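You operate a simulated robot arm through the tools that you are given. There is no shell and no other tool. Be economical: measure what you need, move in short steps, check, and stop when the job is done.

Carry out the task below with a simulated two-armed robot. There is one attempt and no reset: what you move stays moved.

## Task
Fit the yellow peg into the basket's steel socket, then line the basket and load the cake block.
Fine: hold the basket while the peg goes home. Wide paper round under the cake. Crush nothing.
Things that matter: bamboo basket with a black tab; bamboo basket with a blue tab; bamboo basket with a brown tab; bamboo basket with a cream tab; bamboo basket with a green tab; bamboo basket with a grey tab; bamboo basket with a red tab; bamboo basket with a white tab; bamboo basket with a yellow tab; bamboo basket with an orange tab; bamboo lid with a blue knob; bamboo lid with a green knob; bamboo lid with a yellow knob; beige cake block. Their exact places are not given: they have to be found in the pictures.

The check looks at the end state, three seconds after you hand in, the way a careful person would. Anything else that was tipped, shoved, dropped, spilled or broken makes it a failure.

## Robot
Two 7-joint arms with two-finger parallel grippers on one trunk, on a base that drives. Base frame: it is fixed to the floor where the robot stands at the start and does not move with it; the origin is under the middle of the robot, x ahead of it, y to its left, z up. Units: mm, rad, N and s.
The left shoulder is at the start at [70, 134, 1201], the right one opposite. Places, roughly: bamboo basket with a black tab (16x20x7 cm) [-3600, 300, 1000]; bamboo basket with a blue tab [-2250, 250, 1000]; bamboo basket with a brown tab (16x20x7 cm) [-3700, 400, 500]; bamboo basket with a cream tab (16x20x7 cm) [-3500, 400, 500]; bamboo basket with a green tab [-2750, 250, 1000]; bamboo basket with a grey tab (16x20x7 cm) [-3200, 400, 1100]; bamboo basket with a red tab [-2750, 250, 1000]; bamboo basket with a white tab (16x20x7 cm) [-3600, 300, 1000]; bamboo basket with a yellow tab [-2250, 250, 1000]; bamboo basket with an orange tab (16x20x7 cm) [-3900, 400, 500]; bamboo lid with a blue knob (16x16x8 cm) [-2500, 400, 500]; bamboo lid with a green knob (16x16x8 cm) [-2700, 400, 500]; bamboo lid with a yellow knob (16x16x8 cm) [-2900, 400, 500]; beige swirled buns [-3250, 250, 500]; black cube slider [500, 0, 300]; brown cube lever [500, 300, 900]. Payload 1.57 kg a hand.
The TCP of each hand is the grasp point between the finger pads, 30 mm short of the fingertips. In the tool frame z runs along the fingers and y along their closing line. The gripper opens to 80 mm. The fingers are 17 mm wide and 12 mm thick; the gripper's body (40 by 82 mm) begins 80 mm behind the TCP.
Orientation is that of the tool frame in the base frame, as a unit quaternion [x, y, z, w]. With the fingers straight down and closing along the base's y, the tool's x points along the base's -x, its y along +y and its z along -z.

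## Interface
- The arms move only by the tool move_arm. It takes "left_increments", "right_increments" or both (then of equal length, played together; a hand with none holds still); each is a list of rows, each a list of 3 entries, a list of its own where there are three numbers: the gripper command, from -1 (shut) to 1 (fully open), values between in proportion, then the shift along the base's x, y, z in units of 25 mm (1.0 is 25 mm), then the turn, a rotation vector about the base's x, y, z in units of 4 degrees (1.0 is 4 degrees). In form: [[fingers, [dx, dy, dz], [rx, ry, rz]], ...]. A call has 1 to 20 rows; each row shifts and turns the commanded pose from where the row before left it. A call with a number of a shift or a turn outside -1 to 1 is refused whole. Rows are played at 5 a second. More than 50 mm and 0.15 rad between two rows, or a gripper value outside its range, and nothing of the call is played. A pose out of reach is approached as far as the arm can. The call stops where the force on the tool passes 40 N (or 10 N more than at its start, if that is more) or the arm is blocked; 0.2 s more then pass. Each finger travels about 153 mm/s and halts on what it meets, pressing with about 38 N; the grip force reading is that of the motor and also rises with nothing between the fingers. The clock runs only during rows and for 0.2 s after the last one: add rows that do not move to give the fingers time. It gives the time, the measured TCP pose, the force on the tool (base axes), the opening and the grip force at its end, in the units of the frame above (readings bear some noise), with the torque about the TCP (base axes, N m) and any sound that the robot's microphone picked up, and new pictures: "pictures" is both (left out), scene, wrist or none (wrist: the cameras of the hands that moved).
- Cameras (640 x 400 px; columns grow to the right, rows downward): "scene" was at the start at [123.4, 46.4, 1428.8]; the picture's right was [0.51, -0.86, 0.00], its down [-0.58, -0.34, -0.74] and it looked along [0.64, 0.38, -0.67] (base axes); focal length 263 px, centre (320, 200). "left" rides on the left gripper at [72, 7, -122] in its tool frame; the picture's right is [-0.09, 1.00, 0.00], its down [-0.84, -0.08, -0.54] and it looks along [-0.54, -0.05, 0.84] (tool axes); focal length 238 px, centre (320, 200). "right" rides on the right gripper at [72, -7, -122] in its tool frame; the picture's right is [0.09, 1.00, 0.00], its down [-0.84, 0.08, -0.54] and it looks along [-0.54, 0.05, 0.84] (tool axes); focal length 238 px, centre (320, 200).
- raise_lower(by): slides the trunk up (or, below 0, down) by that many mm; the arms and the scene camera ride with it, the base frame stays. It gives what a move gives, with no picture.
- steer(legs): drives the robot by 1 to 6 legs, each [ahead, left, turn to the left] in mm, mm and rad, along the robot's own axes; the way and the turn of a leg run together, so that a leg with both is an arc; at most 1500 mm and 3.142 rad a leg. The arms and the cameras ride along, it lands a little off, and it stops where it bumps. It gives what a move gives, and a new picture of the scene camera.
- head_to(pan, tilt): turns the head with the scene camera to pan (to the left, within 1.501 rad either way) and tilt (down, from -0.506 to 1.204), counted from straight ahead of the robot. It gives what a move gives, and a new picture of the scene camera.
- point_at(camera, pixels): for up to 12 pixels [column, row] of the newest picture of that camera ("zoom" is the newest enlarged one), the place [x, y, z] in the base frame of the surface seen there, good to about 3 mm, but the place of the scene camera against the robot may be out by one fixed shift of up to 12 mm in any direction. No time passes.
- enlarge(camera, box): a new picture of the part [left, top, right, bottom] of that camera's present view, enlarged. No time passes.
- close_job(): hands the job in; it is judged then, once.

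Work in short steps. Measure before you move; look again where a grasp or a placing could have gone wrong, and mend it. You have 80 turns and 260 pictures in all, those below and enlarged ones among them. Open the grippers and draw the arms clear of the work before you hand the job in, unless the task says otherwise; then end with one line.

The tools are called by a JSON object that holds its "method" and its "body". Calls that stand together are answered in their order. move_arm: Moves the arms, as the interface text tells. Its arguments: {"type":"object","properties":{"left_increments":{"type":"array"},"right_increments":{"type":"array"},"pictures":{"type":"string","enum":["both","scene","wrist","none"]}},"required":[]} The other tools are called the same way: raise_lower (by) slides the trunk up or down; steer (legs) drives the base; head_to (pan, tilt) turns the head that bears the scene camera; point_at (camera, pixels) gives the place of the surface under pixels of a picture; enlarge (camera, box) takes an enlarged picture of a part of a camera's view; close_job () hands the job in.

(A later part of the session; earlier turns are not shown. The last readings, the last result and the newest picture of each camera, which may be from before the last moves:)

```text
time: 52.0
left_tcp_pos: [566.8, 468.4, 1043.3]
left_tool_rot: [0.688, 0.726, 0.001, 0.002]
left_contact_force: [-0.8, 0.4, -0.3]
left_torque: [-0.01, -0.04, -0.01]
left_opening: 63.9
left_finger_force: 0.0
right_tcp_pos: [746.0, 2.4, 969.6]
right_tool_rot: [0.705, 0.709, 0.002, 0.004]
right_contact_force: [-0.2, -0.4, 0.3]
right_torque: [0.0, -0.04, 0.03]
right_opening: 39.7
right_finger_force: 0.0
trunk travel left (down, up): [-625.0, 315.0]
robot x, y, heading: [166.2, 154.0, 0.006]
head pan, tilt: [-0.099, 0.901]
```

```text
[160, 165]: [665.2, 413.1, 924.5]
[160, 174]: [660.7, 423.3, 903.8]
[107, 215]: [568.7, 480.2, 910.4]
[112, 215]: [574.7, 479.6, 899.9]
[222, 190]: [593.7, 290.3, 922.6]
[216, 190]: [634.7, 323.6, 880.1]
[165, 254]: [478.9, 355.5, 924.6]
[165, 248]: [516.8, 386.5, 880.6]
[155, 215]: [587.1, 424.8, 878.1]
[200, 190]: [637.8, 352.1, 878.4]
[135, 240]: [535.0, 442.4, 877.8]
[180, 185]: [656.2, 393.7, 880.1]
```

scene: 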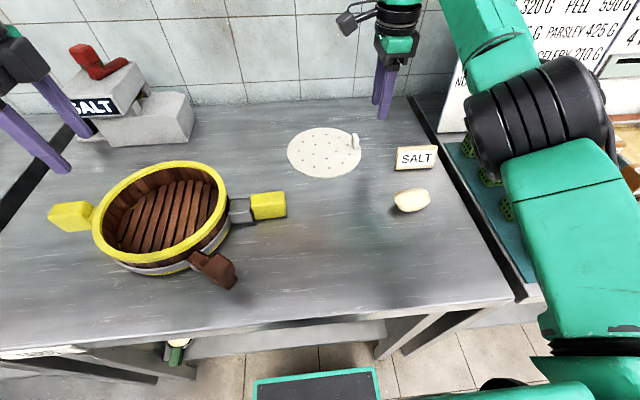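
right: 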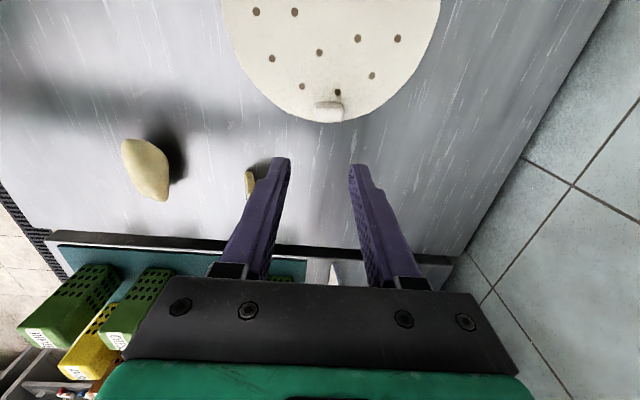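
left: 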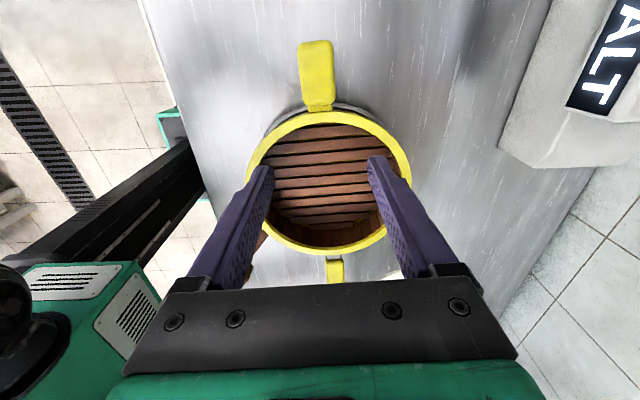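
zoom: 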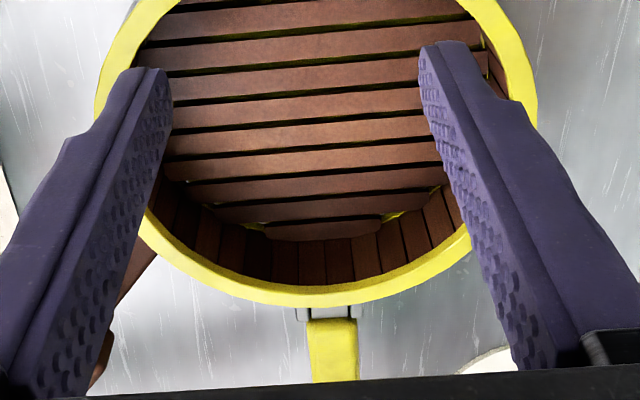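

Rim: mid-radius ~95 mm (opening ≈ R 90), centre ≈(576,388), floor z≈870; the disc (R≈80–85) fits. The tab is centred at (753.5, 26), top 882, turned ~+5°. Lowering the right hand on it.

{"method": "move_arm", "body": {"right_increments": [[0, [0.15, 0.47, 0], [0, 0, 0.65]], [0, [0.15, 0.47, -0.4], [0, 0, 0.6]], [0, [0, 0, -1], [0, 0, 0]], [0, [0, 0, -1], [0, 0, 0]], [0, [0, 0, -0.8], [0, 0, 0]]], "pictures": "wrist"}}

{"method": "enlarge", "body": {"camera": "right", "box": [260, 100, 400, 200]}}

```text
time: 53.2
left_tcp_pos: [567.3, 468.7, 1041.9]
left_tool_rot: [0.688, 0.726, 0.0, 0.001]
left_contact_force: [-0.1, 0.1, -0.1]
left_torque: [0.03, -0.01, 0.02]
left_opening: 64.0
left_finger_force: 0.1
right_tcp_pos: [754.7, 25.6, 890.7]
right_tool_rot: [0.674, 0.739, 0.002, 0.004]
right_contact_force: [-0.2, -0.6, 0.1]
right_torque: [0.02, -0.01, 0.04]
right_opening: 39.9
right_finger_force: 0.1
trunk travel left (down, up): [-625.0, 315.0]
robot x, y, heading: [160.6, 159.1, 0.001]
head pan, tilt: [-0.099, 0.901]
```

right: 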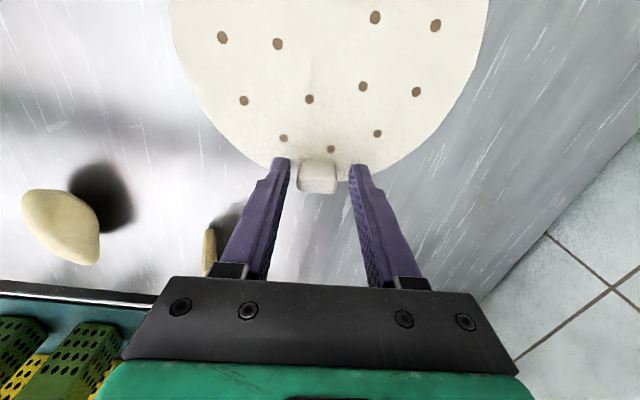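

```text
4.00 times, centred on (330, 150) of right
```

zoom: 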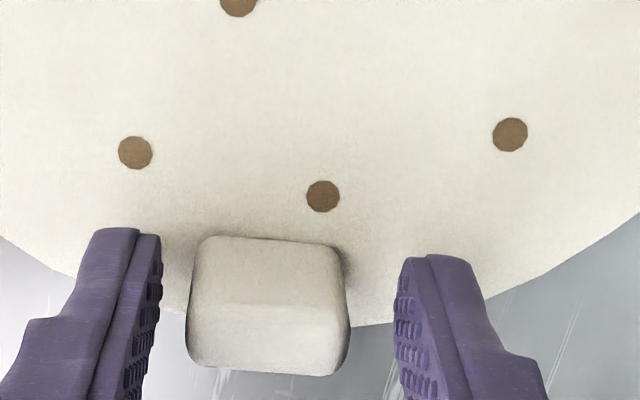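

The tab is between the fingers, off by ~1 mm. Closing and lifting gently.

{"method": "move_arm", "body": {"right_increments": [[-0.3, [-0.04, 0, 0], [0, 0, 0]], [-1, [0, 0, 0], [0, 0, 0]], [-1, [0, 0, 0], [0, 0, 0]], [-1, [0, 0, 0.3], [0, 0, 0]], [-1, [0, 0, 0.7], [0, 0, 0]], [-1, [0, 0, 1], [0, 0, 0]], [-1, [0, 0, 1], [0, 0, 0]], [-1, [0, 0, 1], [0, 0, 0]]], "pictures": "both"}}

```text
time: 55.0
left_tcp_pos: [569.0, 469.1, 1042.7]
left_tool_rot: [0.688, 0.726, 0.0, 0.001]
left_contact_force: [-0.6, 0.6, -0.3]
left_torque: [0.04, -0.06, 0.03]
left_opening: 64.1
left_finger_force: 0.1
right_tcp_pos: [753.0, 24.6, 964.5]
right_tool_rot: [0.674, 0.739, 0.0, 0.004]
right_contact_force: [-0.7, 0.5, -0.4]
right_torque: [0.0, -0.01, 0.0]
right_opening: 24.6
right_finger_force: 36.2
right hand out of reach, approached as far as the arm can: row 8
trunk travel left (down, up): [-625.0, 315.0]
robot x, y, heading: [159.1, 155.1, 0.003]
head pan, tilt: [-0.099, 0.901]
```

scene: 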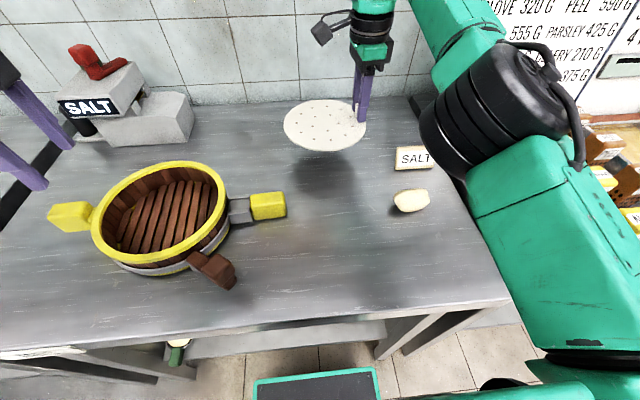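
right: 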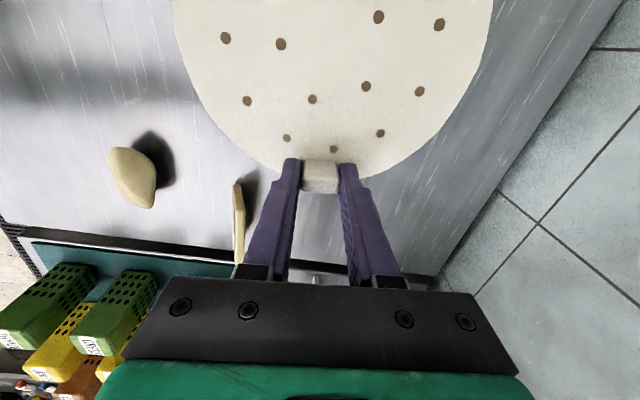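

The round is lifted level. Measuring its edge to fit the disc centre in the hand frame.

{"method": "point_at", "body": {"camera": "right", "pixels": [[177, 8], [185, 45], [200, 84], [225, 124], [260, 158], [390, 160], [430, 130], [460, 92], [482, 45], [490, 8], [330, 60], [320, 185]]}}

{"method": "point_at", "body": {"camera": "scene", "pixels": [[324, 102], [322, 149], [286, 125], [365, 128], [297, 109], [352, 108], [300, 143], [345, 146]]}}

```text
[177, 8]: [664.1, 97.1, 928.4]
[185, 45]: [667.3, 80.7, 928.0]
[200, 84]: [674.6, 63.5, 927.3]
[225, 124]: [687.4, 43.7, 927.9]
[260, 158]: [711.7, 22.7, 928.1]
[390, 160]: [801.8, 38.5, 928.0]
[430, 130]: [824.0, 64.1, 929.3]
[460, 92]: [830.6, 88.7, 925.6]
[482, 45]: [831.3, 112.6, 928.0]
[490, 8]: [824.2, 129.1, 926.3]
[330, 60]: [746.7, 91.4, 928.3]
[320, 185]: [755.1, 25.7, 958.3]
```

```text
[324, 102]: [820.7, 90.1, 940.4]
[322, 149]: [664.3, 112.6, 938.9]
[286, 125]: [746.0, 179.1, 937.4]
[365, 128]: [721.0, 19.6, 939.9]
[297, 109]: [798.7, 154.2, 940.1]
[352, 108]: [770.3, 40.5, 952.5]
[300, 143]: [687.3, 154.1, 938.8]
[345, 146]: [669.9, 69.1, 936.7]
```

Disc fit: R≈83, centre at TCP+(−6, +76.5). I'll tuck the left hand back out of the way, raise the round and draw it in, then drive left 230 so the arm stays in its easy range.

{"method": "move_arm", "body": {"left_increments": [[0.6, [-1, -0.3, 0.1], [0, 0, 0]], [0.6, [-1, -0.3, 0.1], [0, 0, 0]], [0.6, [-1, -0.3, 0.1], [0, 0, 0]], [0.6, [-1, -0.3, 0.1], [0, 0, 0]], [0.6, [-1, -0.3, 0.1], [0, 0, 0]], [0.6, [-1, -0.3, 0.1], [0, 0, 0]], [0.6, [-0.8, -0.2, 0.1], [0, 0, 0]]], "right_increments": [[-1, [-0.6, 0.1, 0], [0, 0, 0]], [-1, [-0.6, 0.1, 0], [0, 0, 0]], [-1, [-0.6, 0.1, 0.2], [0, 0, 0]], [-1, [-0.6, 0.2, 0.2], [0, 0, 0]], [-1, [-0.6, 0.2, 0.2], [0, 0, 0]], [-1, [-0.6, 0.2, 0.2], [0, 0, 0]], [-1, [-0.4, 0.3, 0.2], [0, 0, 0]]], "pictures": "none"}}

{"method": "steer", "body": {"legs": [[0, 230, 0]]}}

```text
time: 56.6
left_tcp_pos: [395.1, 418.2, 1059.8]
left_tool_rot: [0.688, 0.726, 0.001, 0.002]
left_contact_force: [-0.3, -0.9, -0.6]
left_torque: [-0.02, 0.02, -0.02]
left_opening: 63.9
left_finger_force: 0.1
right_tcp_pos: [650.2, 56.0, 991.5]
right_tool_rot: [0.674, 0.739, 0.002, 0.004]
right_contact_force: [-0.5, -0.8, -0.2]
right_torque: [0.02, -0.01, 0.04]
right_opening: 24.3
right_finger_force: 36.2
trunk travel left (down, up): [-625.0, 315.0]
robot x, y, heading: [160.0, 157.5, 0.007]
head pan, tilt: [-0.099, 0.901]
```

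```text
time: 58.3
left_tcp_pos: [395.5, 649.3, 1059.2]
left_tool_rot: [0.687, 0.726, 0.001, 0.0]
left_contact_force: [1.5, 1.1, 0.0]
left_torque: [-0.03, -0.04, 0.03]
left_opening: 63.9
left_finger_force: 0.2
right_tcp_pos: [653.1, 285.6, 990.8]
right_tool_rot: [0.673, 0.739, 0.001, 0.003]
right_contact_force: [-1.0, 0.1, 0.1]
right_torque: [-0.05, -0.04, -0.02]
right_opening: 24.6
right_finger_force: 36.3
trunk travel left (down, up): [-625.0, 315.0]
robot x, y, heading: [158.6, 388.1, 0.004]
head pan, tilt: [-0.099, 0.901]
```

scene: 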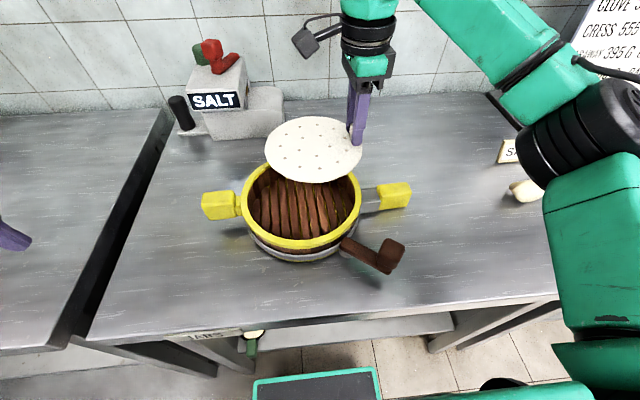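

The basket is right in front now. Moving the disc over it to TCP ≈ [582, 313, 975].

{"method": "move_arm", "body": {"right_increments": [[-1, [-0.71, 0.28, 0], [0, 0, 0]], [-1, [-0.71, 0.28, 0], [0, 0, 0]], [-1, [-0.71, 0.28, -0.3], [0, 0, 0]], [-1, [-0.71, 0.28, -0.3], [0, 0, 0]], [-1, [0, 0, 0], [0, 0, 0]]]}}

{"method": "enlarge", "body": {"camera": "scene", "box": [230, 140, 374, 240]}}

{"method": "enlarge", "body": {"camera": "right", "box": [160, 0, 500, 210]}}

```text
time: 59.5
left_tcp_pos: [395.3, 650.1, 1058.8]
left_tool_rot: [0.687, 0.726, 0.001, 0.0]
left_contact_force: [0.1, 0.1, 0.7]
left_torque: [-0.02, 0.05, 0.0]
left_opening: 64.3
left_finger_force: 0.0
right_tcp_pos: [580.4, 315.2, 974.9]
right_tool_rot: [0.673, 0.74, 0.002, 0.003]
right_contact_force: [-0.4, -0.6, -1.8]
right_torque: [0.0, 0.0, 0.01]
right_opening: 24.4
right_finger_force: 35.7
trunk travel left (down, up): [-625.0, 315.0]
robot x, y, heading: [161.8, 384.0, 0.007]
head pan, tilt: [-0.099, 0.901]
```

scene: 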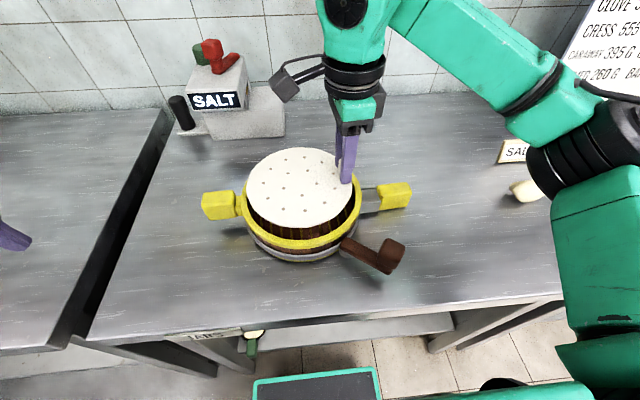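
right: 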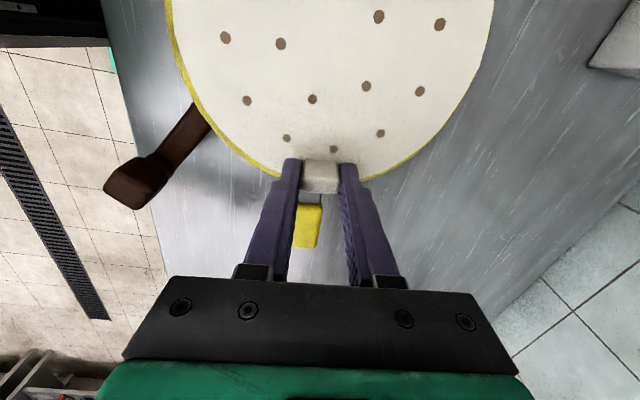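

```text
4.00 times, centred on (302, 190) of scene
```

zoom: 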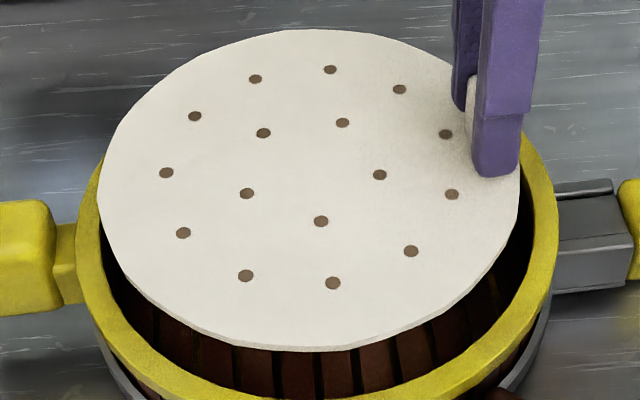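

```text
1.88 times, centred on (330, 105) of right
```

zoom: 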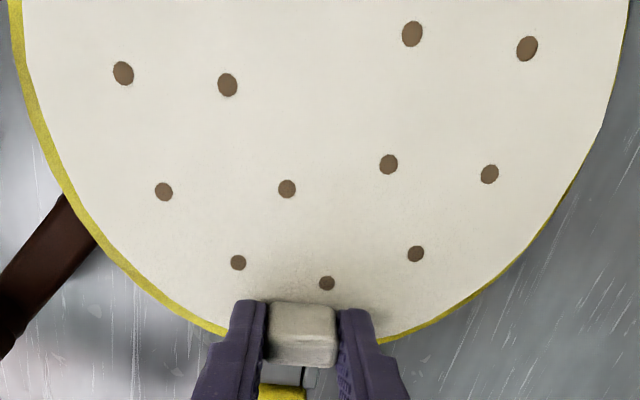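

Getting rim and disc points from the same scene camera, so that the camera's fixed shift cancels out.

{"method": "point_at", "body": {"camera": "scene", "pixels": [[244, 200], [358, 197], [300, 244], [262, 231], [340, 231], [249, 187], [350, 195], [297, 225], [299, 150], [260, 210], [340, 211], [264, 162]]}}

{"method": "point_at", "body": {"camera": "right", "pixels": [[169, 20], [188, 80], [230, 146], [268, 174], [392, 170], [430, 143], [176, 10], [200, 84], [260, 158], [390, 160], [460, 92], [485, 30]]}}

```text
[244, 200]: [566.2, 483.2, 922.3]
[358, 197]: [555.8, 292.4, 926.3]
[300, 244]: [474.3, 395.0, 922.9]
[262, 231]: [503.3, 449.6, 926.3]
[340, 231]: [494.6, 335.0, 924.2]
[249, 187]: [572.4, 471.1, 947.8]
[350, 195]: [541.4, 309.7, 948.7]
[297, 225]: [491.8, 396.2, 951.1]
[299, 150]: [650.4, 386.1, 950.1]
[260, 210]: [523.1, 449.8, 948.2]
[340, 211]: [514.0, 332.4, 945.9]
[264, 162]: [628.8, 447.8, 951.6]
```

```text
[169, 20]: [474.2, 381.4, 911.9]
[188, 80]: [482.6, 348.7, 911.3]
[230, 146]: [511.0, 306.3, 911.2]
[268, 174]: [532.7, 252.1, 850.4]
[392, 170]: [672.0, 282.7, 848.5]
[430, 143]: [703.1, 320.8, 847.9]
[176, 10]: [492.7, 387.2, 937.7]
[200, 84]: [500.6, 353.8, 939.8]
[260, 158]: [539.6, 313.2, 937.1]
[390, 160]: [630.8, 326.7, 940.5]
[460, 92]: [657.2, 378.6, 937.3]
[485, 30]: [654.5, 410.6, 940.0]
```

In the scene frame the disc centre (571,390) and rim centre (569.5,388) agree within ~2 mm. Lowering to TCP z≈930, just past the rim.

{"method": "move_arm", "body": {"right_increments": [[-1, [-0.03, -0.03, -0.5], [0, 0, 0]], [-1, [0, 0, -0.5], [0, 0, 0]], [-1, [0, 0, -0.4], [0, 0, 0]], [-1, [0, 0, -0.4], [0, 0, 0]], [-1, [0, 0, 0], [0, 0, 0]]]}}

{"method": "enlarge", "body": {"camera": "scene", "box": [230, 150, 374, 250]}}

```text
time: 60.7
left_tcp_pos: [396.8, 648.6, 1059.1]
left_tool_rot: [0.687, 0.726, 0.0, 0.0]
left_contact_force: [-0.3, 0.3, -0.5]
left_torque: [0.0, 0.01, -0.01]
left_opening: 63.8
left_finger_force: 0.0
right_tcp_pos: [580.1, 312.5, 929.3]
right_tool_rot: [0.673, 0.74, 0.001, 0.004]
right_contact_force: [0.6, 0.1, -1.2]
right_torque: [-0.04, 0.01, -0.04]
right_opening: 24.3
right_finger_force: 36.6
trunk travel left (down, up): [-625.0, 315.0]
robot x, y, heading: [156.8, 383.1, 0.005]
head pan, tilt: [-0.099, 0.901]
```

scene: 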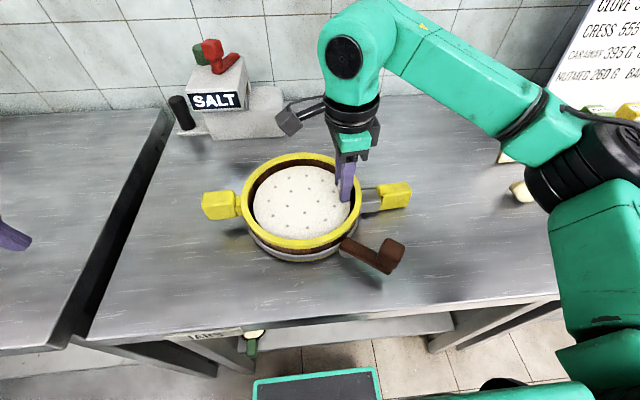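
right: 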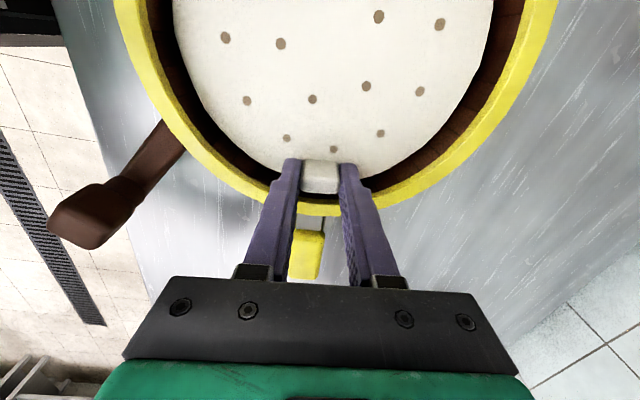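

```text
4.00 times, centred on (302, 200) of scene
```

zoom: 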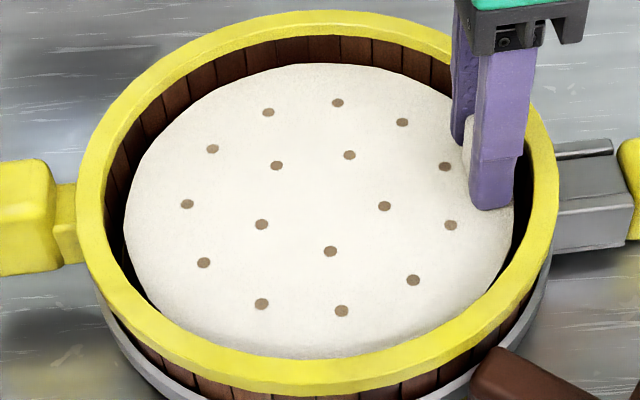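

The round is inside with no contact. Shifting +4 mm in y and lowering to the floor in small steps.

{"method": "move_arm", "body": {"right_increments": [[-1, [-0.05, 0.16, 0], [0, 0, 0]], [-1, [0, 0, -0.3], [0, 0, 0]], [-1, [0, 0, -0.2], [0, 0, 0]], [-1, [0, 0, -0.1], [0, 0, 0]], [-1, [0, 0, -0.1], [0, 0, 0]], [-1, [0, 0, 0], [0, 0, 0]]]}}

{"method": "enlarge", "body": {"camera": "scene", "box": [230, 150, 374, 250]}}

```text
time: 62.1
left_tcp_pos: [395.7, 650.8, 1058.9]
left_tool_rot: [0.687, 0.727, 0.0, 0.0]
left_contact_force: [-0.3, 0.3, -0.3]
left_torque: [-0.01, -0.05, -0.01]
left_opening: 64.0
left_finger_force: 0.1
right_tcp_pos: [577.9, 317.5, 913.5]
right_tool_rot: [0.673, 0.74, 0.001, 0.004]
right_contact_force: [0.0, 0.1, -0.7]
right_torque: [0.0, -0.01, 0.01]
right_opening: 24.5
right_finger_force: 35.8
trunk travel left (down, up): [-625.0, 315.0]
robot x, y, heading: [162.2, 387.1, 0.01]
head pan, tilt: [-0.099, 0.901]
```

scene: 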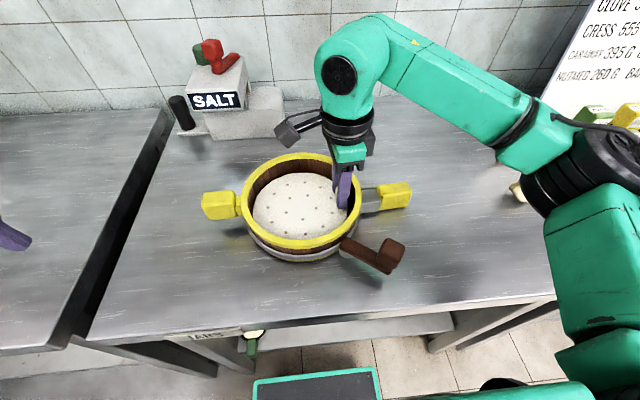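
right: 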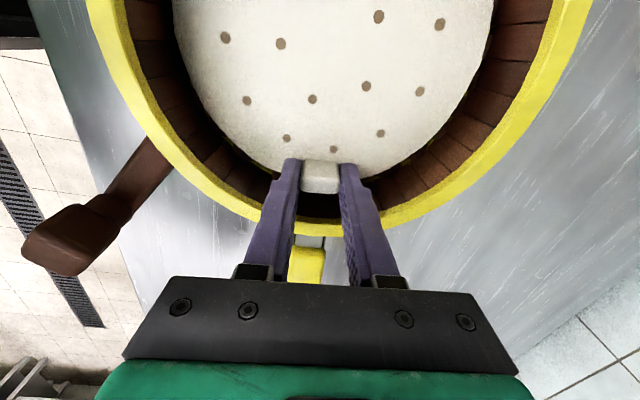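

```text
4.00 times, centred on (302, 200) of scene
```

zoom: 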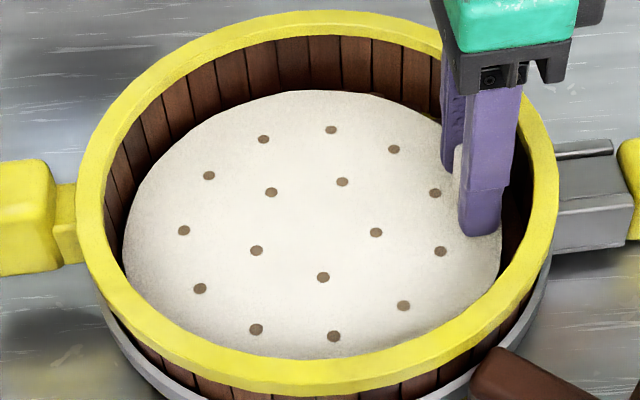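

About 4 mm still to go. Lowering in 1 mm steps and watching the force.

{"method": "move_arm", "body": {"right_increments": [[-1, [0, 0, -0.05], [0, 0, 0]], [-1, [0, 0, -0.05], [0, 0, 0]], [-1, [0, 0, -0.05], [0, 0, 0]], [-1, [0, 0, 0], [0, 0, 0]]], "pictures": "none"}}

```text
time: 63.1
left_tcp_pos: [396.0, 648.5, 1058.4]
left_tool_rot: [0.687, 0.727, 0.001, 0.001]
left_contact_force: [0.0, 0.6, 0.2]
left_torque: [-0.02, -0.03, 0.0]
left_opening: 64.2
left_finger_force: 0.1
right_tcp_pos: [578.2, 317.5, 909.1]
right_tool_rot: [0.673, 0.74, 0.002, 0.003]
right_contact_force: [0.7, -0.8, -0.6]
right_torque: [-0.01, 0.01, -0.02]
right_opening: 24.4
right_finger_force: 36.8
trunk travel left (down, up): [-625.0, 315.0]
robot x, y, heading: [161.2, 389.7, 0.004]
head pan, tilt: [-0.099, 0.901]
```

No contact yet, so I go on another 2–3 mm.

{"method": "move_arm", "body": {"right_increments": [[-1, [0, 0, -0.04], [0, 0, 0]], [-1, [0, 0, -0.04], [0, 0, 0]], [-1, [0, 0, -0.04], [0, 0, 0]], [-1, [0, 0, 0], [0, 0, 0]]], "pictures": "wrist"}}

```text
time: 64.1
left_tcp_pos: [395.4, 648.2, 1059.2]
left_tool_rot: [0.688, 0.726, 0.002, 0.001]
left_contact_force: [-0.4, -0.3, 0.6]
left_torque: [0.0, 0.0, 0.02]
left_opening: 64.1
left_finger_force: 0.0
right_tcp_pos: [578.0, 317.8, 907.5]
right_tool_rot: [0.674, 0.739, 0.002, 0.005]
right_contact_force: [3.6, 0.2, 11.9]
right_torque: [0.13, 0.18, -0.06]
right_opening: 24.5
right_finger_force: 36.2
trunk travel left (down, up): [-625.0, 315.0]
robot x, y, heading: [157.4, 392.0, 0.008]
head pan, tilt: [-0.099, 0.901]
```

right: 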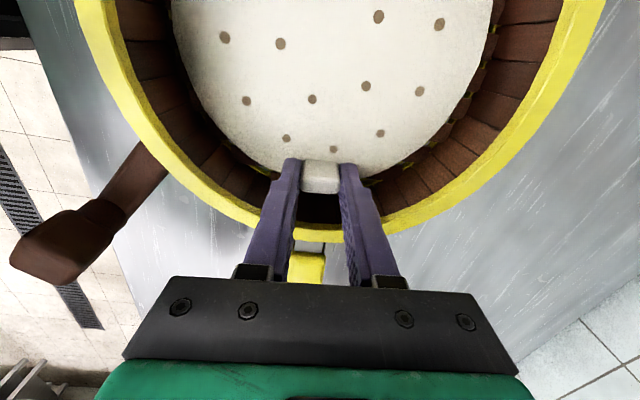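

Contact on the floor (12 N). Easing 0.5 mm up, opening to ~36 mm, and lifting clear.

{"method": "move_arm", "body": {"right_increments": [[-1, [0, 0, 0.02], [0, 0, 0]], [-0.2, [0, 0, 0], [0, 0, 0]], [-0.1, [0, 0, 0], [0, 0, 0]], [-0.1, [0, 0, 0.3], [0, 0, 0]], [-0.1, [0, 0, 1], [0, 0, 0]], [-0.1, [0, 0, 1], [0, 0, 0]], [-0.1, [0, 0, 1], [0, 0, 0]], [-0.1, [0, -0.5, 0.5], [0, 0, 0]], [-0.1, [0, -0.5, 0.5], [0, 0, 0]]]}}

{"method": "enlarge", "body": {"camera": "scene", "box": [200, 140, 420, 270]}}

```text
time: 66.1
left_tcp_pos: [395.2, 648.7, 1059.2]
left_tool_rot: [0.687, 0.727, 0.001, 0.001]
left_contact_force: [-0.8, 0.4, -0.6]
left_torque: [0.02, 0.01, -0.01]
left_opening: 64.0
left_finger_force: 0.2
right_tcp_pos: [577.3, 292.6, 1014.1]
right_tool_rot: [0.673, 0.74, 0.001, 0.004]
right_contact_force: [-0.9, -0.1, -0.5]
right_torque: [0.02, 0.0, -0.01]
right_opening: 36.3
right_finger_force: 0.2
trunk travel left (down, up): [-625.0, 315.0]
robot x, y, heading: [159.4, 384.1, 0.005]
head pan, tilt: [-0.099, 0.901]
```

scene: 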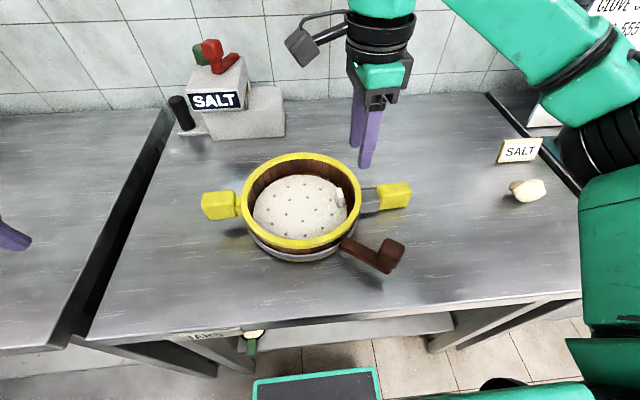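
right: 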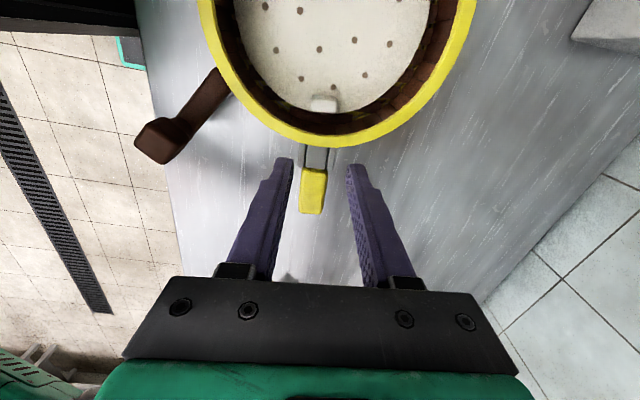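

```text
2.91 times, centred on (310, 205) of scene
```

zoom: 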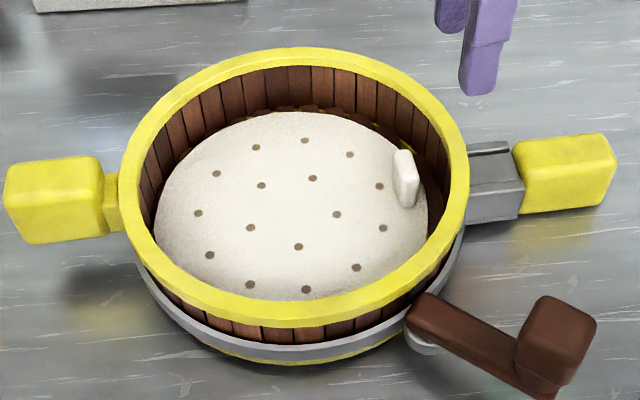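

The round is in. I'll check that it lies flat at several points and view the cake.

{"method": "point_at", "body": {"camera": "scene", "pixels": [[270, 190], [262, 215], [295, 225], [320, 225], [335, 210], [330, 185], [300, 180], [300, 205], [528, 190], [515, 185], [543, 190], [525, 200]]}}

{"method": "enlarge", "body": {"camera": "scene", "box": [480, 130, 576, 220]}}

```text
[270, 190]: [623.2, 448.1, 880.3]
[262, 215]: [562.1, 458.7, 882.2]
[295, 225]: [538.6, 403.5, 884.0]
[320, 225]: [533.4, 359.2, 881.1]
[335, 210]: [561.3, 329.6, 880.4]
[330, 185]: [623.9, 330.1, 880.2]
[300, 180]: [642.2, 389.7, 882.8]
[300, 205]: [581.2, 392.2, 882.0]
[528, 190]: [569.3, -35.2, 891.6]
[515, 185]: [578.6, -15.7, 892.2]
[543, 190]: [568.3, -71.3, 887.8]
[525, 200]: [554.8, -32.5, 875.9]
```

```text
4.44 times, centred on (528, 175) of scene
```

zoom: 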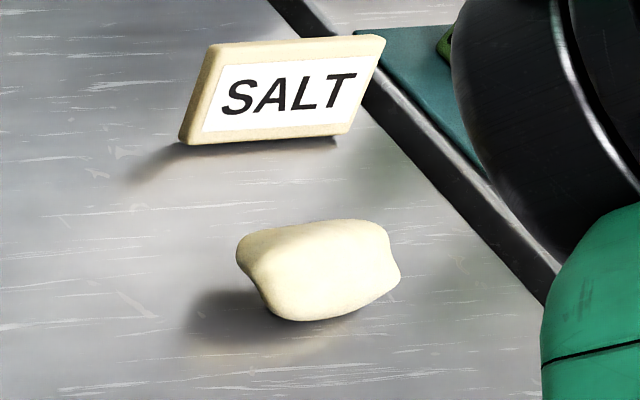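

The paper lies flat (z spread 880–884 in the scene frame). Next is the cake at ≈(567,−43); driving right 300 mm.

{"method": "steer", "body": {"legs": [[0, -300, 0]]}}

{"method": "move_arm", "body": {"right_increments": [[0.5, [-0.4, -0.6, -0.2], [0, 0, -0.6]], [0.8, [0, -0.6, -0.3], [0, 0, -0.7]]], "pictures": "wrist"}}

{"method": "enlarge", "body": {"camera": "right", "box": [240, 80, 400, 200]}}

```text
time: 68.2
left_tcp_pos: [397.0, 349.2, 1059.0]
left_tool_rot: [0.686, 0.727, 0.001, 0.001]
left_contact_force: [0.1, -1.1, 0.6]
left_torque: [0.02, 0.0, -0.01]
left_opening: 64.1
left_finger_force: 0.1
right_tcp_pos: [580.9, -7.7, 1013.7]
right_tool_rot: [0.672, 0.741, 0.001, 0.005]
right_contact_force: [0.1, 0.4, 0.1]
right_torque: [0.0, -0.02, 0.03]
right_opening: 36.0
right_finger_force: 0.0
trunk travel left (down, up): [-625.0, 315.0]
robot x, y, heading: [163.5, 85.2, 0.005]
head pan, tilt: [-0.099, 0.901]
```

scene: 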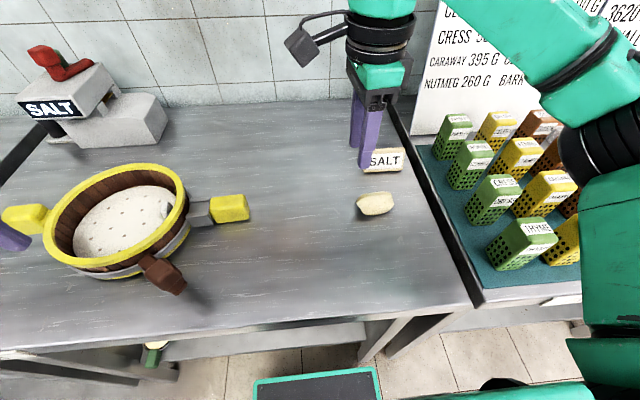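

```text
time: 68.8
left_tcp_pos: [396.5, 348.5, 1059.2]
left_tool_rot: [0.686, 0.728, 0.001, 0.001]
left_contact_force: [0.8, 1.4, -0.6]
left_torque: [0.0, 0.04, -0.01]
left_opening: 64.0
left_finger_force: 0.1
right_tcp_pos: [571.7, -37.2, 1001.1]
right_tool_rot: [0.706, 0.708, 0.002, 0.004]
right_contact_force: [0.4, -0.8, 0.3]
right_torque: [-0.01, 0.02, 0.01]
right_opening: 72.0
right_finger_force: 0.1
trunk travel left (down, up): [-625.0, 315.0]
robot x, y, heading: [164.0, 86.3, 0.007]
head pan, tilt: [-0.099, 0.901]
```

right: 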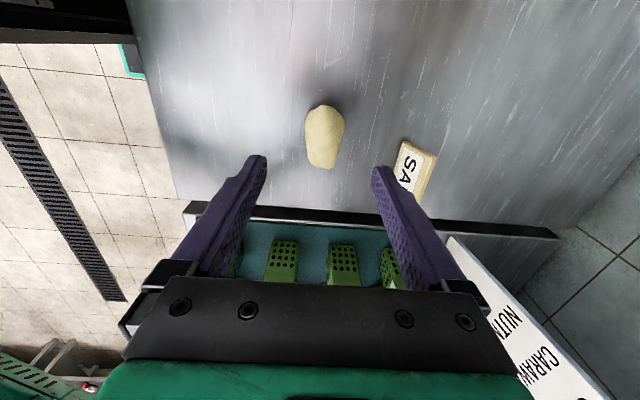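

```text
3.33 times, centred on (320, 140) of right
```

zoom: 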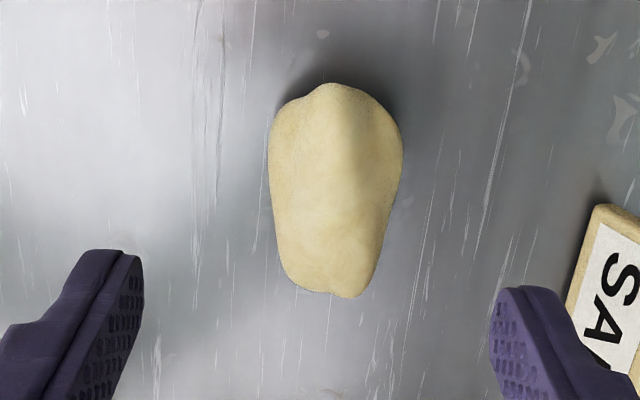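

Measuring the cake's sides and the sign's near edge.

{"method": "point_at", "body": {"camera": "zoom", "pixels": [[275, 150], [335, 150], [398, 150], [280, 220], [335, 220], [385, 220], [335, 92], [330, 285], [310, 190], [360, 190], [570, 300], [600, 210]]}}

```text
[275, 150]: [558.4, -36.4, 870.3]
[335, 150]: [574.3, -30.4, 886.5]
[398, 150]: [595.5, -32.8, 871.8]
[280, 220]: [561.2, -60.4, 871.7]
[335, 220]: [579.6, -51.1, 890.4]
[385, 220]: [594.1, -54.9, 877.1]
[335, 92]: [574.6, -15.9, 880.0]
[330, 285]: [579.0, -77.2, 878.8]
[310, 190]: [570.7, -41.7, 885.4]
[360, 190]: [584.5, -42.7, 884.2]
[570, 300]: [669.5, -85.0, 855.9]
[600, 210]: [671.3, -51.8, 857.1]
```

Cake: centre (577, −46), ~36 mm wide, top ≈889. Descending open to TCP z≈885.

{"method": "move_arm", "body": {"right_increments": [[0.8, [0.11, -0.18, -0.5], [0, 0, 0]], [0.8, [0.11, -0.18, -1], [0, 0, 0]], [0.8, [0, 0, -1], [0, 0, 0]], [0.8, [0, 0, -1], [0, 0, 0]], [0.8, [0, 0, -1], [0, 0, 0]], [0.3, [0, 0, -0.14], [0, 0, 0]], [0.15, [0, 0, 0], [0, 0, 0]]], "pictures": "wrist"}}

{"method": "enlarge", "body": {"camera": "right", "box": [240, 110, 400, 230]}}

```text
time: 70.4
left_tcp_pos: [397.7, 349.2, 1060.0]
left_tool_rot: [0.686, 0.727, 0.0, 0.0]
left_contact_force: [0.4, -0.3, 0.1]
left_torque: [0.02, 0.01, -0.02]
left_opening: 64.0
left_finger_force: 0.1
right_tcp_pos: [575.1, -45.5, 885.4]
right_tool_rot: [0.706, 0.709, 0.001, 0.003]
right_contact_force: [-0.1, 0.8, -0.1]
right_torque: [0.01, 0.0, 0.01]
right_opening: 45.9
right_finger_force: 0.1
trunk travel left (down, up): [-625.0, 315.0]
robot x, y, heading: [162.5, 87.5, 0.01]
head pan, tilt: [-0.099, 0.901]
```

right: 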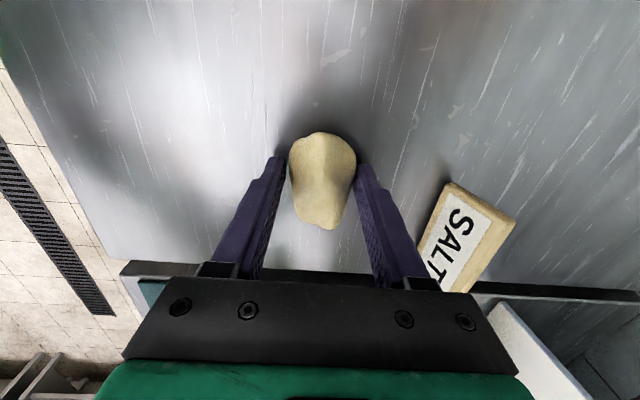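

```text
3.33 times, centred on (320, 170) of right
```

zoom: 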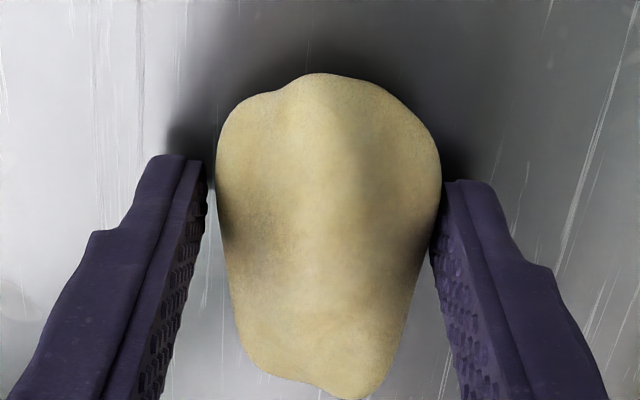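

The cake is widest nearer +y, so I shift +6 mm y and +1.2 mm x, then close in small steps to watch the force.

{"method": "move_arm", "body": {"right_increments": [[0.2, [0.05, 0.24, 0], [0, 0, 0]], [0.05, [0, 0, 0], [0, 0, 0]], [0.0, [0, 0, 0], [0, 0, 0]], [-0.05, [0, 0, 0], [0, 0, 0]], [-0.08, [0, 0, 0], [0, 0, 0]]], "pictures": "wrist"}}

```text
time: 71.6
left_tcp_pos: [396.3, 348.4, 1059.3]
left_tool_rot: [0.687, 0.727, 0.001, 0.002]
left_contact_force: [-0.5, -0.6, 0.3]
left_torque: [0.02, 0.0, -0.01]
left_opening: 64.2
left_finger_force: 0.0
right_tcp_pos: [577.2, -40.2, 886.2]
right_tool_rot: [0.705, 0.709, 0.001, 0.004]
right_contact_force: [0.2, 0.8, 0.4]
right_torque: [0.03, 0.02, -0.02]
right_opening: 39.1
right_finger_force: 37.9
trunk travel left (down, up): [-625.0, 315.0]
robot x, y, heading: [164.1, 81.9, 0.007]
head pan, tilt: [-0.099, 0.901]
```

right: 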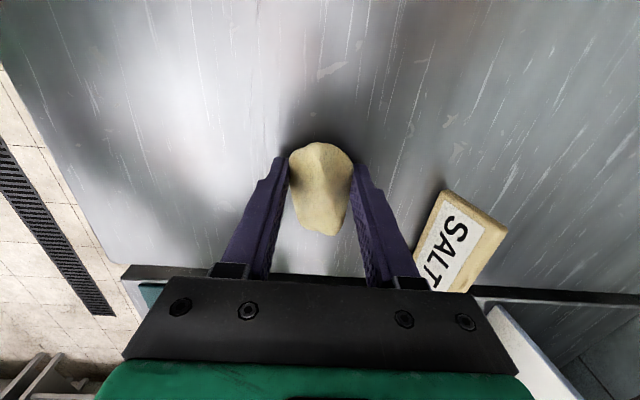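

Gripped at 39 mm with no cracking sound. I keep this command without closing further, and lift slowly.

{"method": "move_arm", "body": {"right_increments": [[-0.08, [0, 0, 0.2], [0, 0, 0]], [-0.08, [0, 0, 0.4], [0, 0, 0]], [-0.08, [0, 0, 0.8], [0, 0, 0]], [-0.08, [0, 0, 0.8], [0, 0, 0]], [-0.08, [0, 0, 0.8], [0, 0, 0]], [-0.08, [-0.3, 0.3, 0.8], [0, 0, 0]], [-0.08, [-0.3, 0.3, 0.3], [0, 0, 0]]]}}

```text
time: 73.2
left_tcp_pos: [397.0, 348.8, 1060.2]
left_tool_rot: [0.686, 0.728, 0.0, 0.001]
left_contact_force: [-0.4, -0.3, 0.4]
left_torque: [0.01, 0.01, 0.02]
left_opening: 64.1
left_finger_force: 0.0
right_tcp_pos: [561.6, -24.4, 988.4]
right_tool_rot: [0.704, 0.71, 0.001, 0.004]
right_contact_force: [-0.8, -0.5, -0.8]
right_torque: [0.0, -0.01, 0.02]
right_opening: 39.1
right_finger_force: 37.8
trunk travel left (down, up): [-625.0, 315.0]
robot x, y, heading: [158.4, 83.5, 0.003]
head pan, tilt: [-0.099, 0.901]
```

scene: 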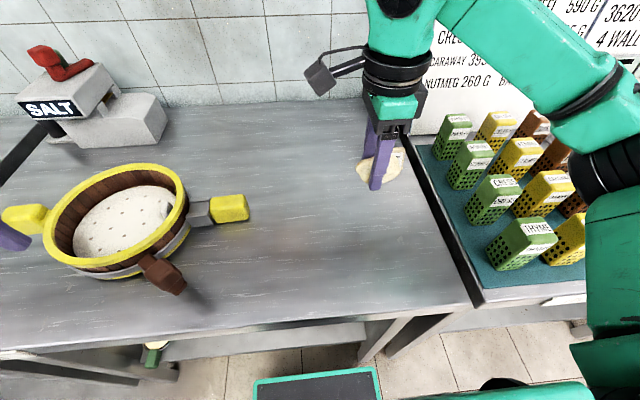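
right: 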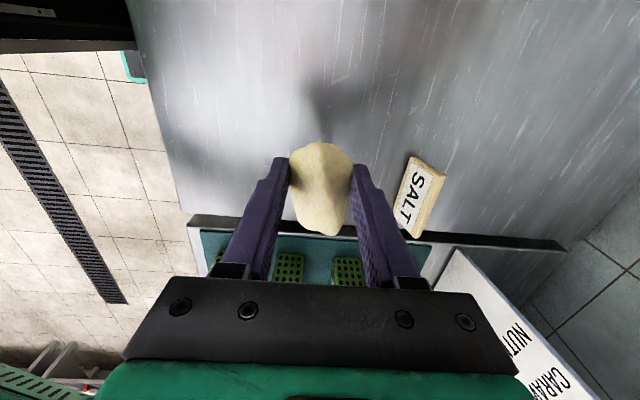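

Cake is held. Driving left 330 mm, back to in front of the basket.

{"method": "steer", "body": {"legs": [[0, 330, 0]]}}

{"method": "move_arm", "body": {"right_increments": [[-0.08, [0.12, 0.9, 0], [0, 0, 0]], [-0.08, [0.12, 0.9, 0], [0, 0, 0]], [-0.08, [0.12, 0.9, 0], [0, 0, 0]], [-0.08, [0.12, 0.9, 0], [0, 0, 0]]]}}

```text
time: 75.4
left_tcp_pos: [392.9, 681.4, 1059.7]
left_tool_rot: [0.685, 0.729, 0.0, 0.001]
left_contact_force: [0.9, -0.3, 0.7]
left_torque: [0.0, 0.02, 0.01]
left_opening: 64.3
left_finger_force: 0.0
right_tcp_pos: [559.7, 308.8, 988.1]
right_tool_rot: [0.703, 0.711, 0.002, 0.004]
right_contact_force: [-0.1, 0.3, -1.7]
right_torque: [0.02, 0.01, 0.0]
right_opening: 39.1
right_finger_force: 38.0
trunk travel left (down, up): [-625.0, 315.0]
robot x, y, heading: [159.0, 416.1, 0.012]
head pan, tilt: [-0.099, 0.901]
```

scene: 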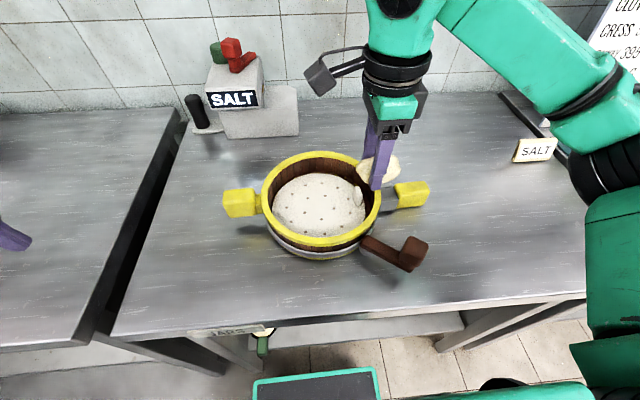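

```text
time: 76.4
left_tcp_pos: [392.9, 682.5, 1059.5]
left_tool_rot: [0.684, 0.729, 0.0, 0.001]
left_contact_force: [0.0, 0.4, 0.3]
left_torque: [0.01, 0.0, -0.01]
left_opening: 63.9
left_finger_force: 0.0
right_tcp_pos: [572.6, 399.7, 988.6]
right_tool_rot: [0.705, 0.709, 0.0, 0.004]
right_contact_force: [0.2, -0.6, -1.0]
right_torque: [-0.03, 0.01, -0.04]
right_opening: 39.0
right_finger_force: 38.2
trunk travel left (down, up): [-625.0, 315.0]
robot x, y, heading: [156.7, 419.2, 0.007]
head pan, tilt: [-0.099, 0.901]
```

scene: 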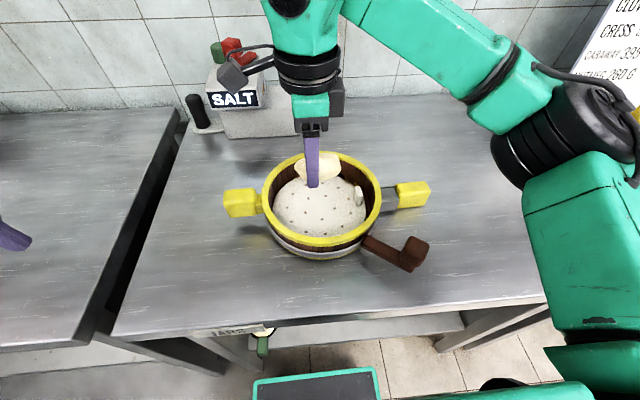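
right: 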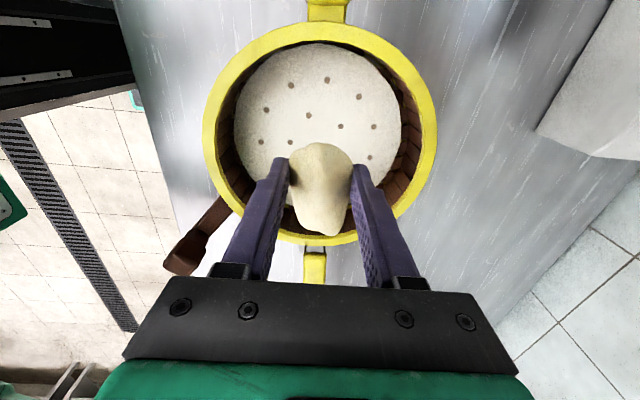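

The cake is over the paper's centre. Lowering to TCP z≈912, a few mm above contact (~908).

{"method": "move_arm", "body": {"right_increments": [[-0.08, [0, -0.04, -0.9], [0, 0, 0]], [-0.08, [0, 0, -0.9], [0, 0, 0]], [-0.08, [0, 0, -0.7], [0, 0, 0]], [-0.08, [0, 0, -0.4], [0, 0, 0]], [-0.08, [0, 0, -0.16], [0, 0, 0]], [-0.08, [0, 0, 0], [0, 0, 0]]], "pictures": "both"}}

{"method": "enlarge", "body": {"camera": "scene", "box": [240, 130, 400, 250]}}

```text
time: 77.8
left_tcp_pos: [392.0, 681.7, 1058.7]
left_tool_rot: [0.684, 0.729, 0.001, 0.001]
left_contact_force: [-0.3, -0.6, 0.4]
left_torque: [0.03, 0.02, 0.0]
left_opening: 64.0
left_finger_force: 0.1
right_tcp_pos: [572.3, 397.6, 912.6]
right_tool_rot: [0.704, 0.711, 0.001, 0.004]
right_contact_force: [-0.5, -0.1, -0.6]
right_torque: [-0.01, 0.02, -0.01]
right_opening: 38.9
right_finger_force: 38.3
trunk travel left (down, up): [-625.0, 315.0]
robot x, y, heading: [159.1, 416.2, 0.009]
head pan, tilt: [-0.099, 0.901]
```

scene: 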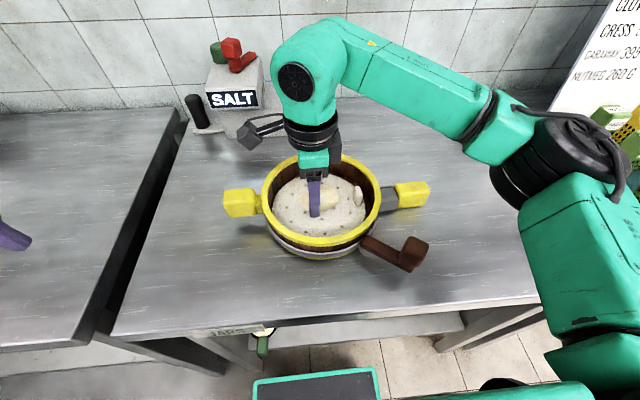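
right: 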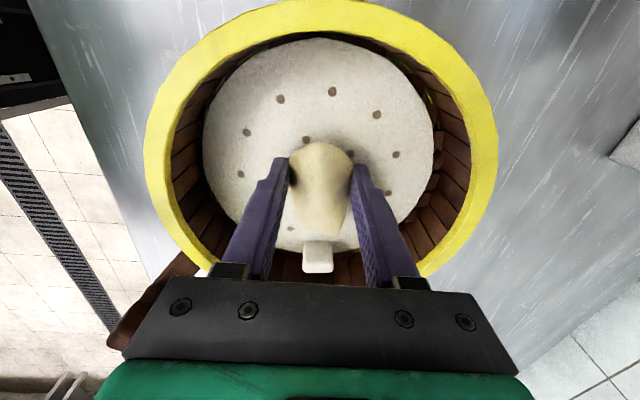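

```text
3.33 times, centred on (320, 190) of scene
```

zoom: 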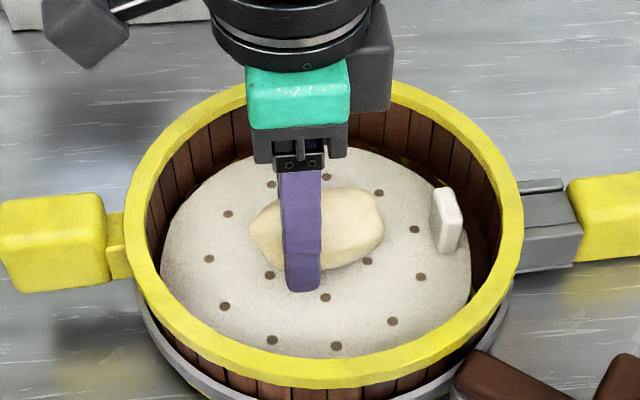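

Lowering the last few mm in 1 mm steps until light contact.

{"method": "move_arm", "body": {"right_increments": [[-0.08, [0, 0, -0.04], [0, 0, 0]], [-0.08, [0, 0, -0.04], [0, 0, 0]], [-0.08, [0, 0, -0.04], [0, 0, 0]], [-0.08, [0, 0, 0], [0, 0, 0]]], "pictures": "none"}}

```text
time: 78.8
left_tcp_pos: [393.4, 681.8, 1060.6]
left_tool_rot: [0.685, 0.729, 0.0, 0.001]
left_contact_force: [0.1, -0.2, -1.5]
left_torque: [-0.02, 0.03, 0.01]
left_opening: 63.9
left_finger_force: 0.1
right_tcp_pos: [571.5, 397.1, 908.9]
right_tool_rot: [0.704, 0.71, 0.001, 0.004]
right_contact_force: [0.0, 0.4, -1.2]
right_torque: [0.0, -0.05, 0.01]
right_opening: 39.1
right_finger_force: 38.2
trunk travel left (down, up): [-625.0, 315.0]
robot x, y, heading: [158.1, 416.6, 0.013]
head pan, tilt: [-0.099, 0.901]
```

Still no contact, so two more millimetres.

{"method": "move_arm", "body": {"right_increments": [[-0.08, [0, 0, -0.03], [0, 0, 0]], [-0.08, [0, 0, -0.03], [0, 0, 0]], [-0.08, [0, 0, -0.02], [0, 0, 0]], [-0.08, [0, 0, 0], [0, 0, 0]]], "pictures": "none"}}

```text
time: 79.8
left_tcp_pos: [392.6, 681.7, 1059.2]
left_tool_rot: [0.685, 0.729, 0.001, 0.001]
left_contact_force: [-0.5, 0.6, 0.2]
left_torque: [-0.01, 0.01, -0.02]
left_opening: 64.2
left_finger_force: 0.1
right_tcp_pos: [571.9, 396.9, 906.9]
right_tool_rot: [0.704, 0.71, 0.002, 0.004]
right_contact_force: [0.9, 0.7, 4.7]
right_torque: [-0.03, 0.04, 0.03]
right_opening: 39.2
right_finger_force: 37.9
trunk travel left (down, up): [-625.0, 315.0]
robot x, y, heading: [157.7, 419.6, 0.011]
head pan, tilt: [-0.099, 0.901]
```

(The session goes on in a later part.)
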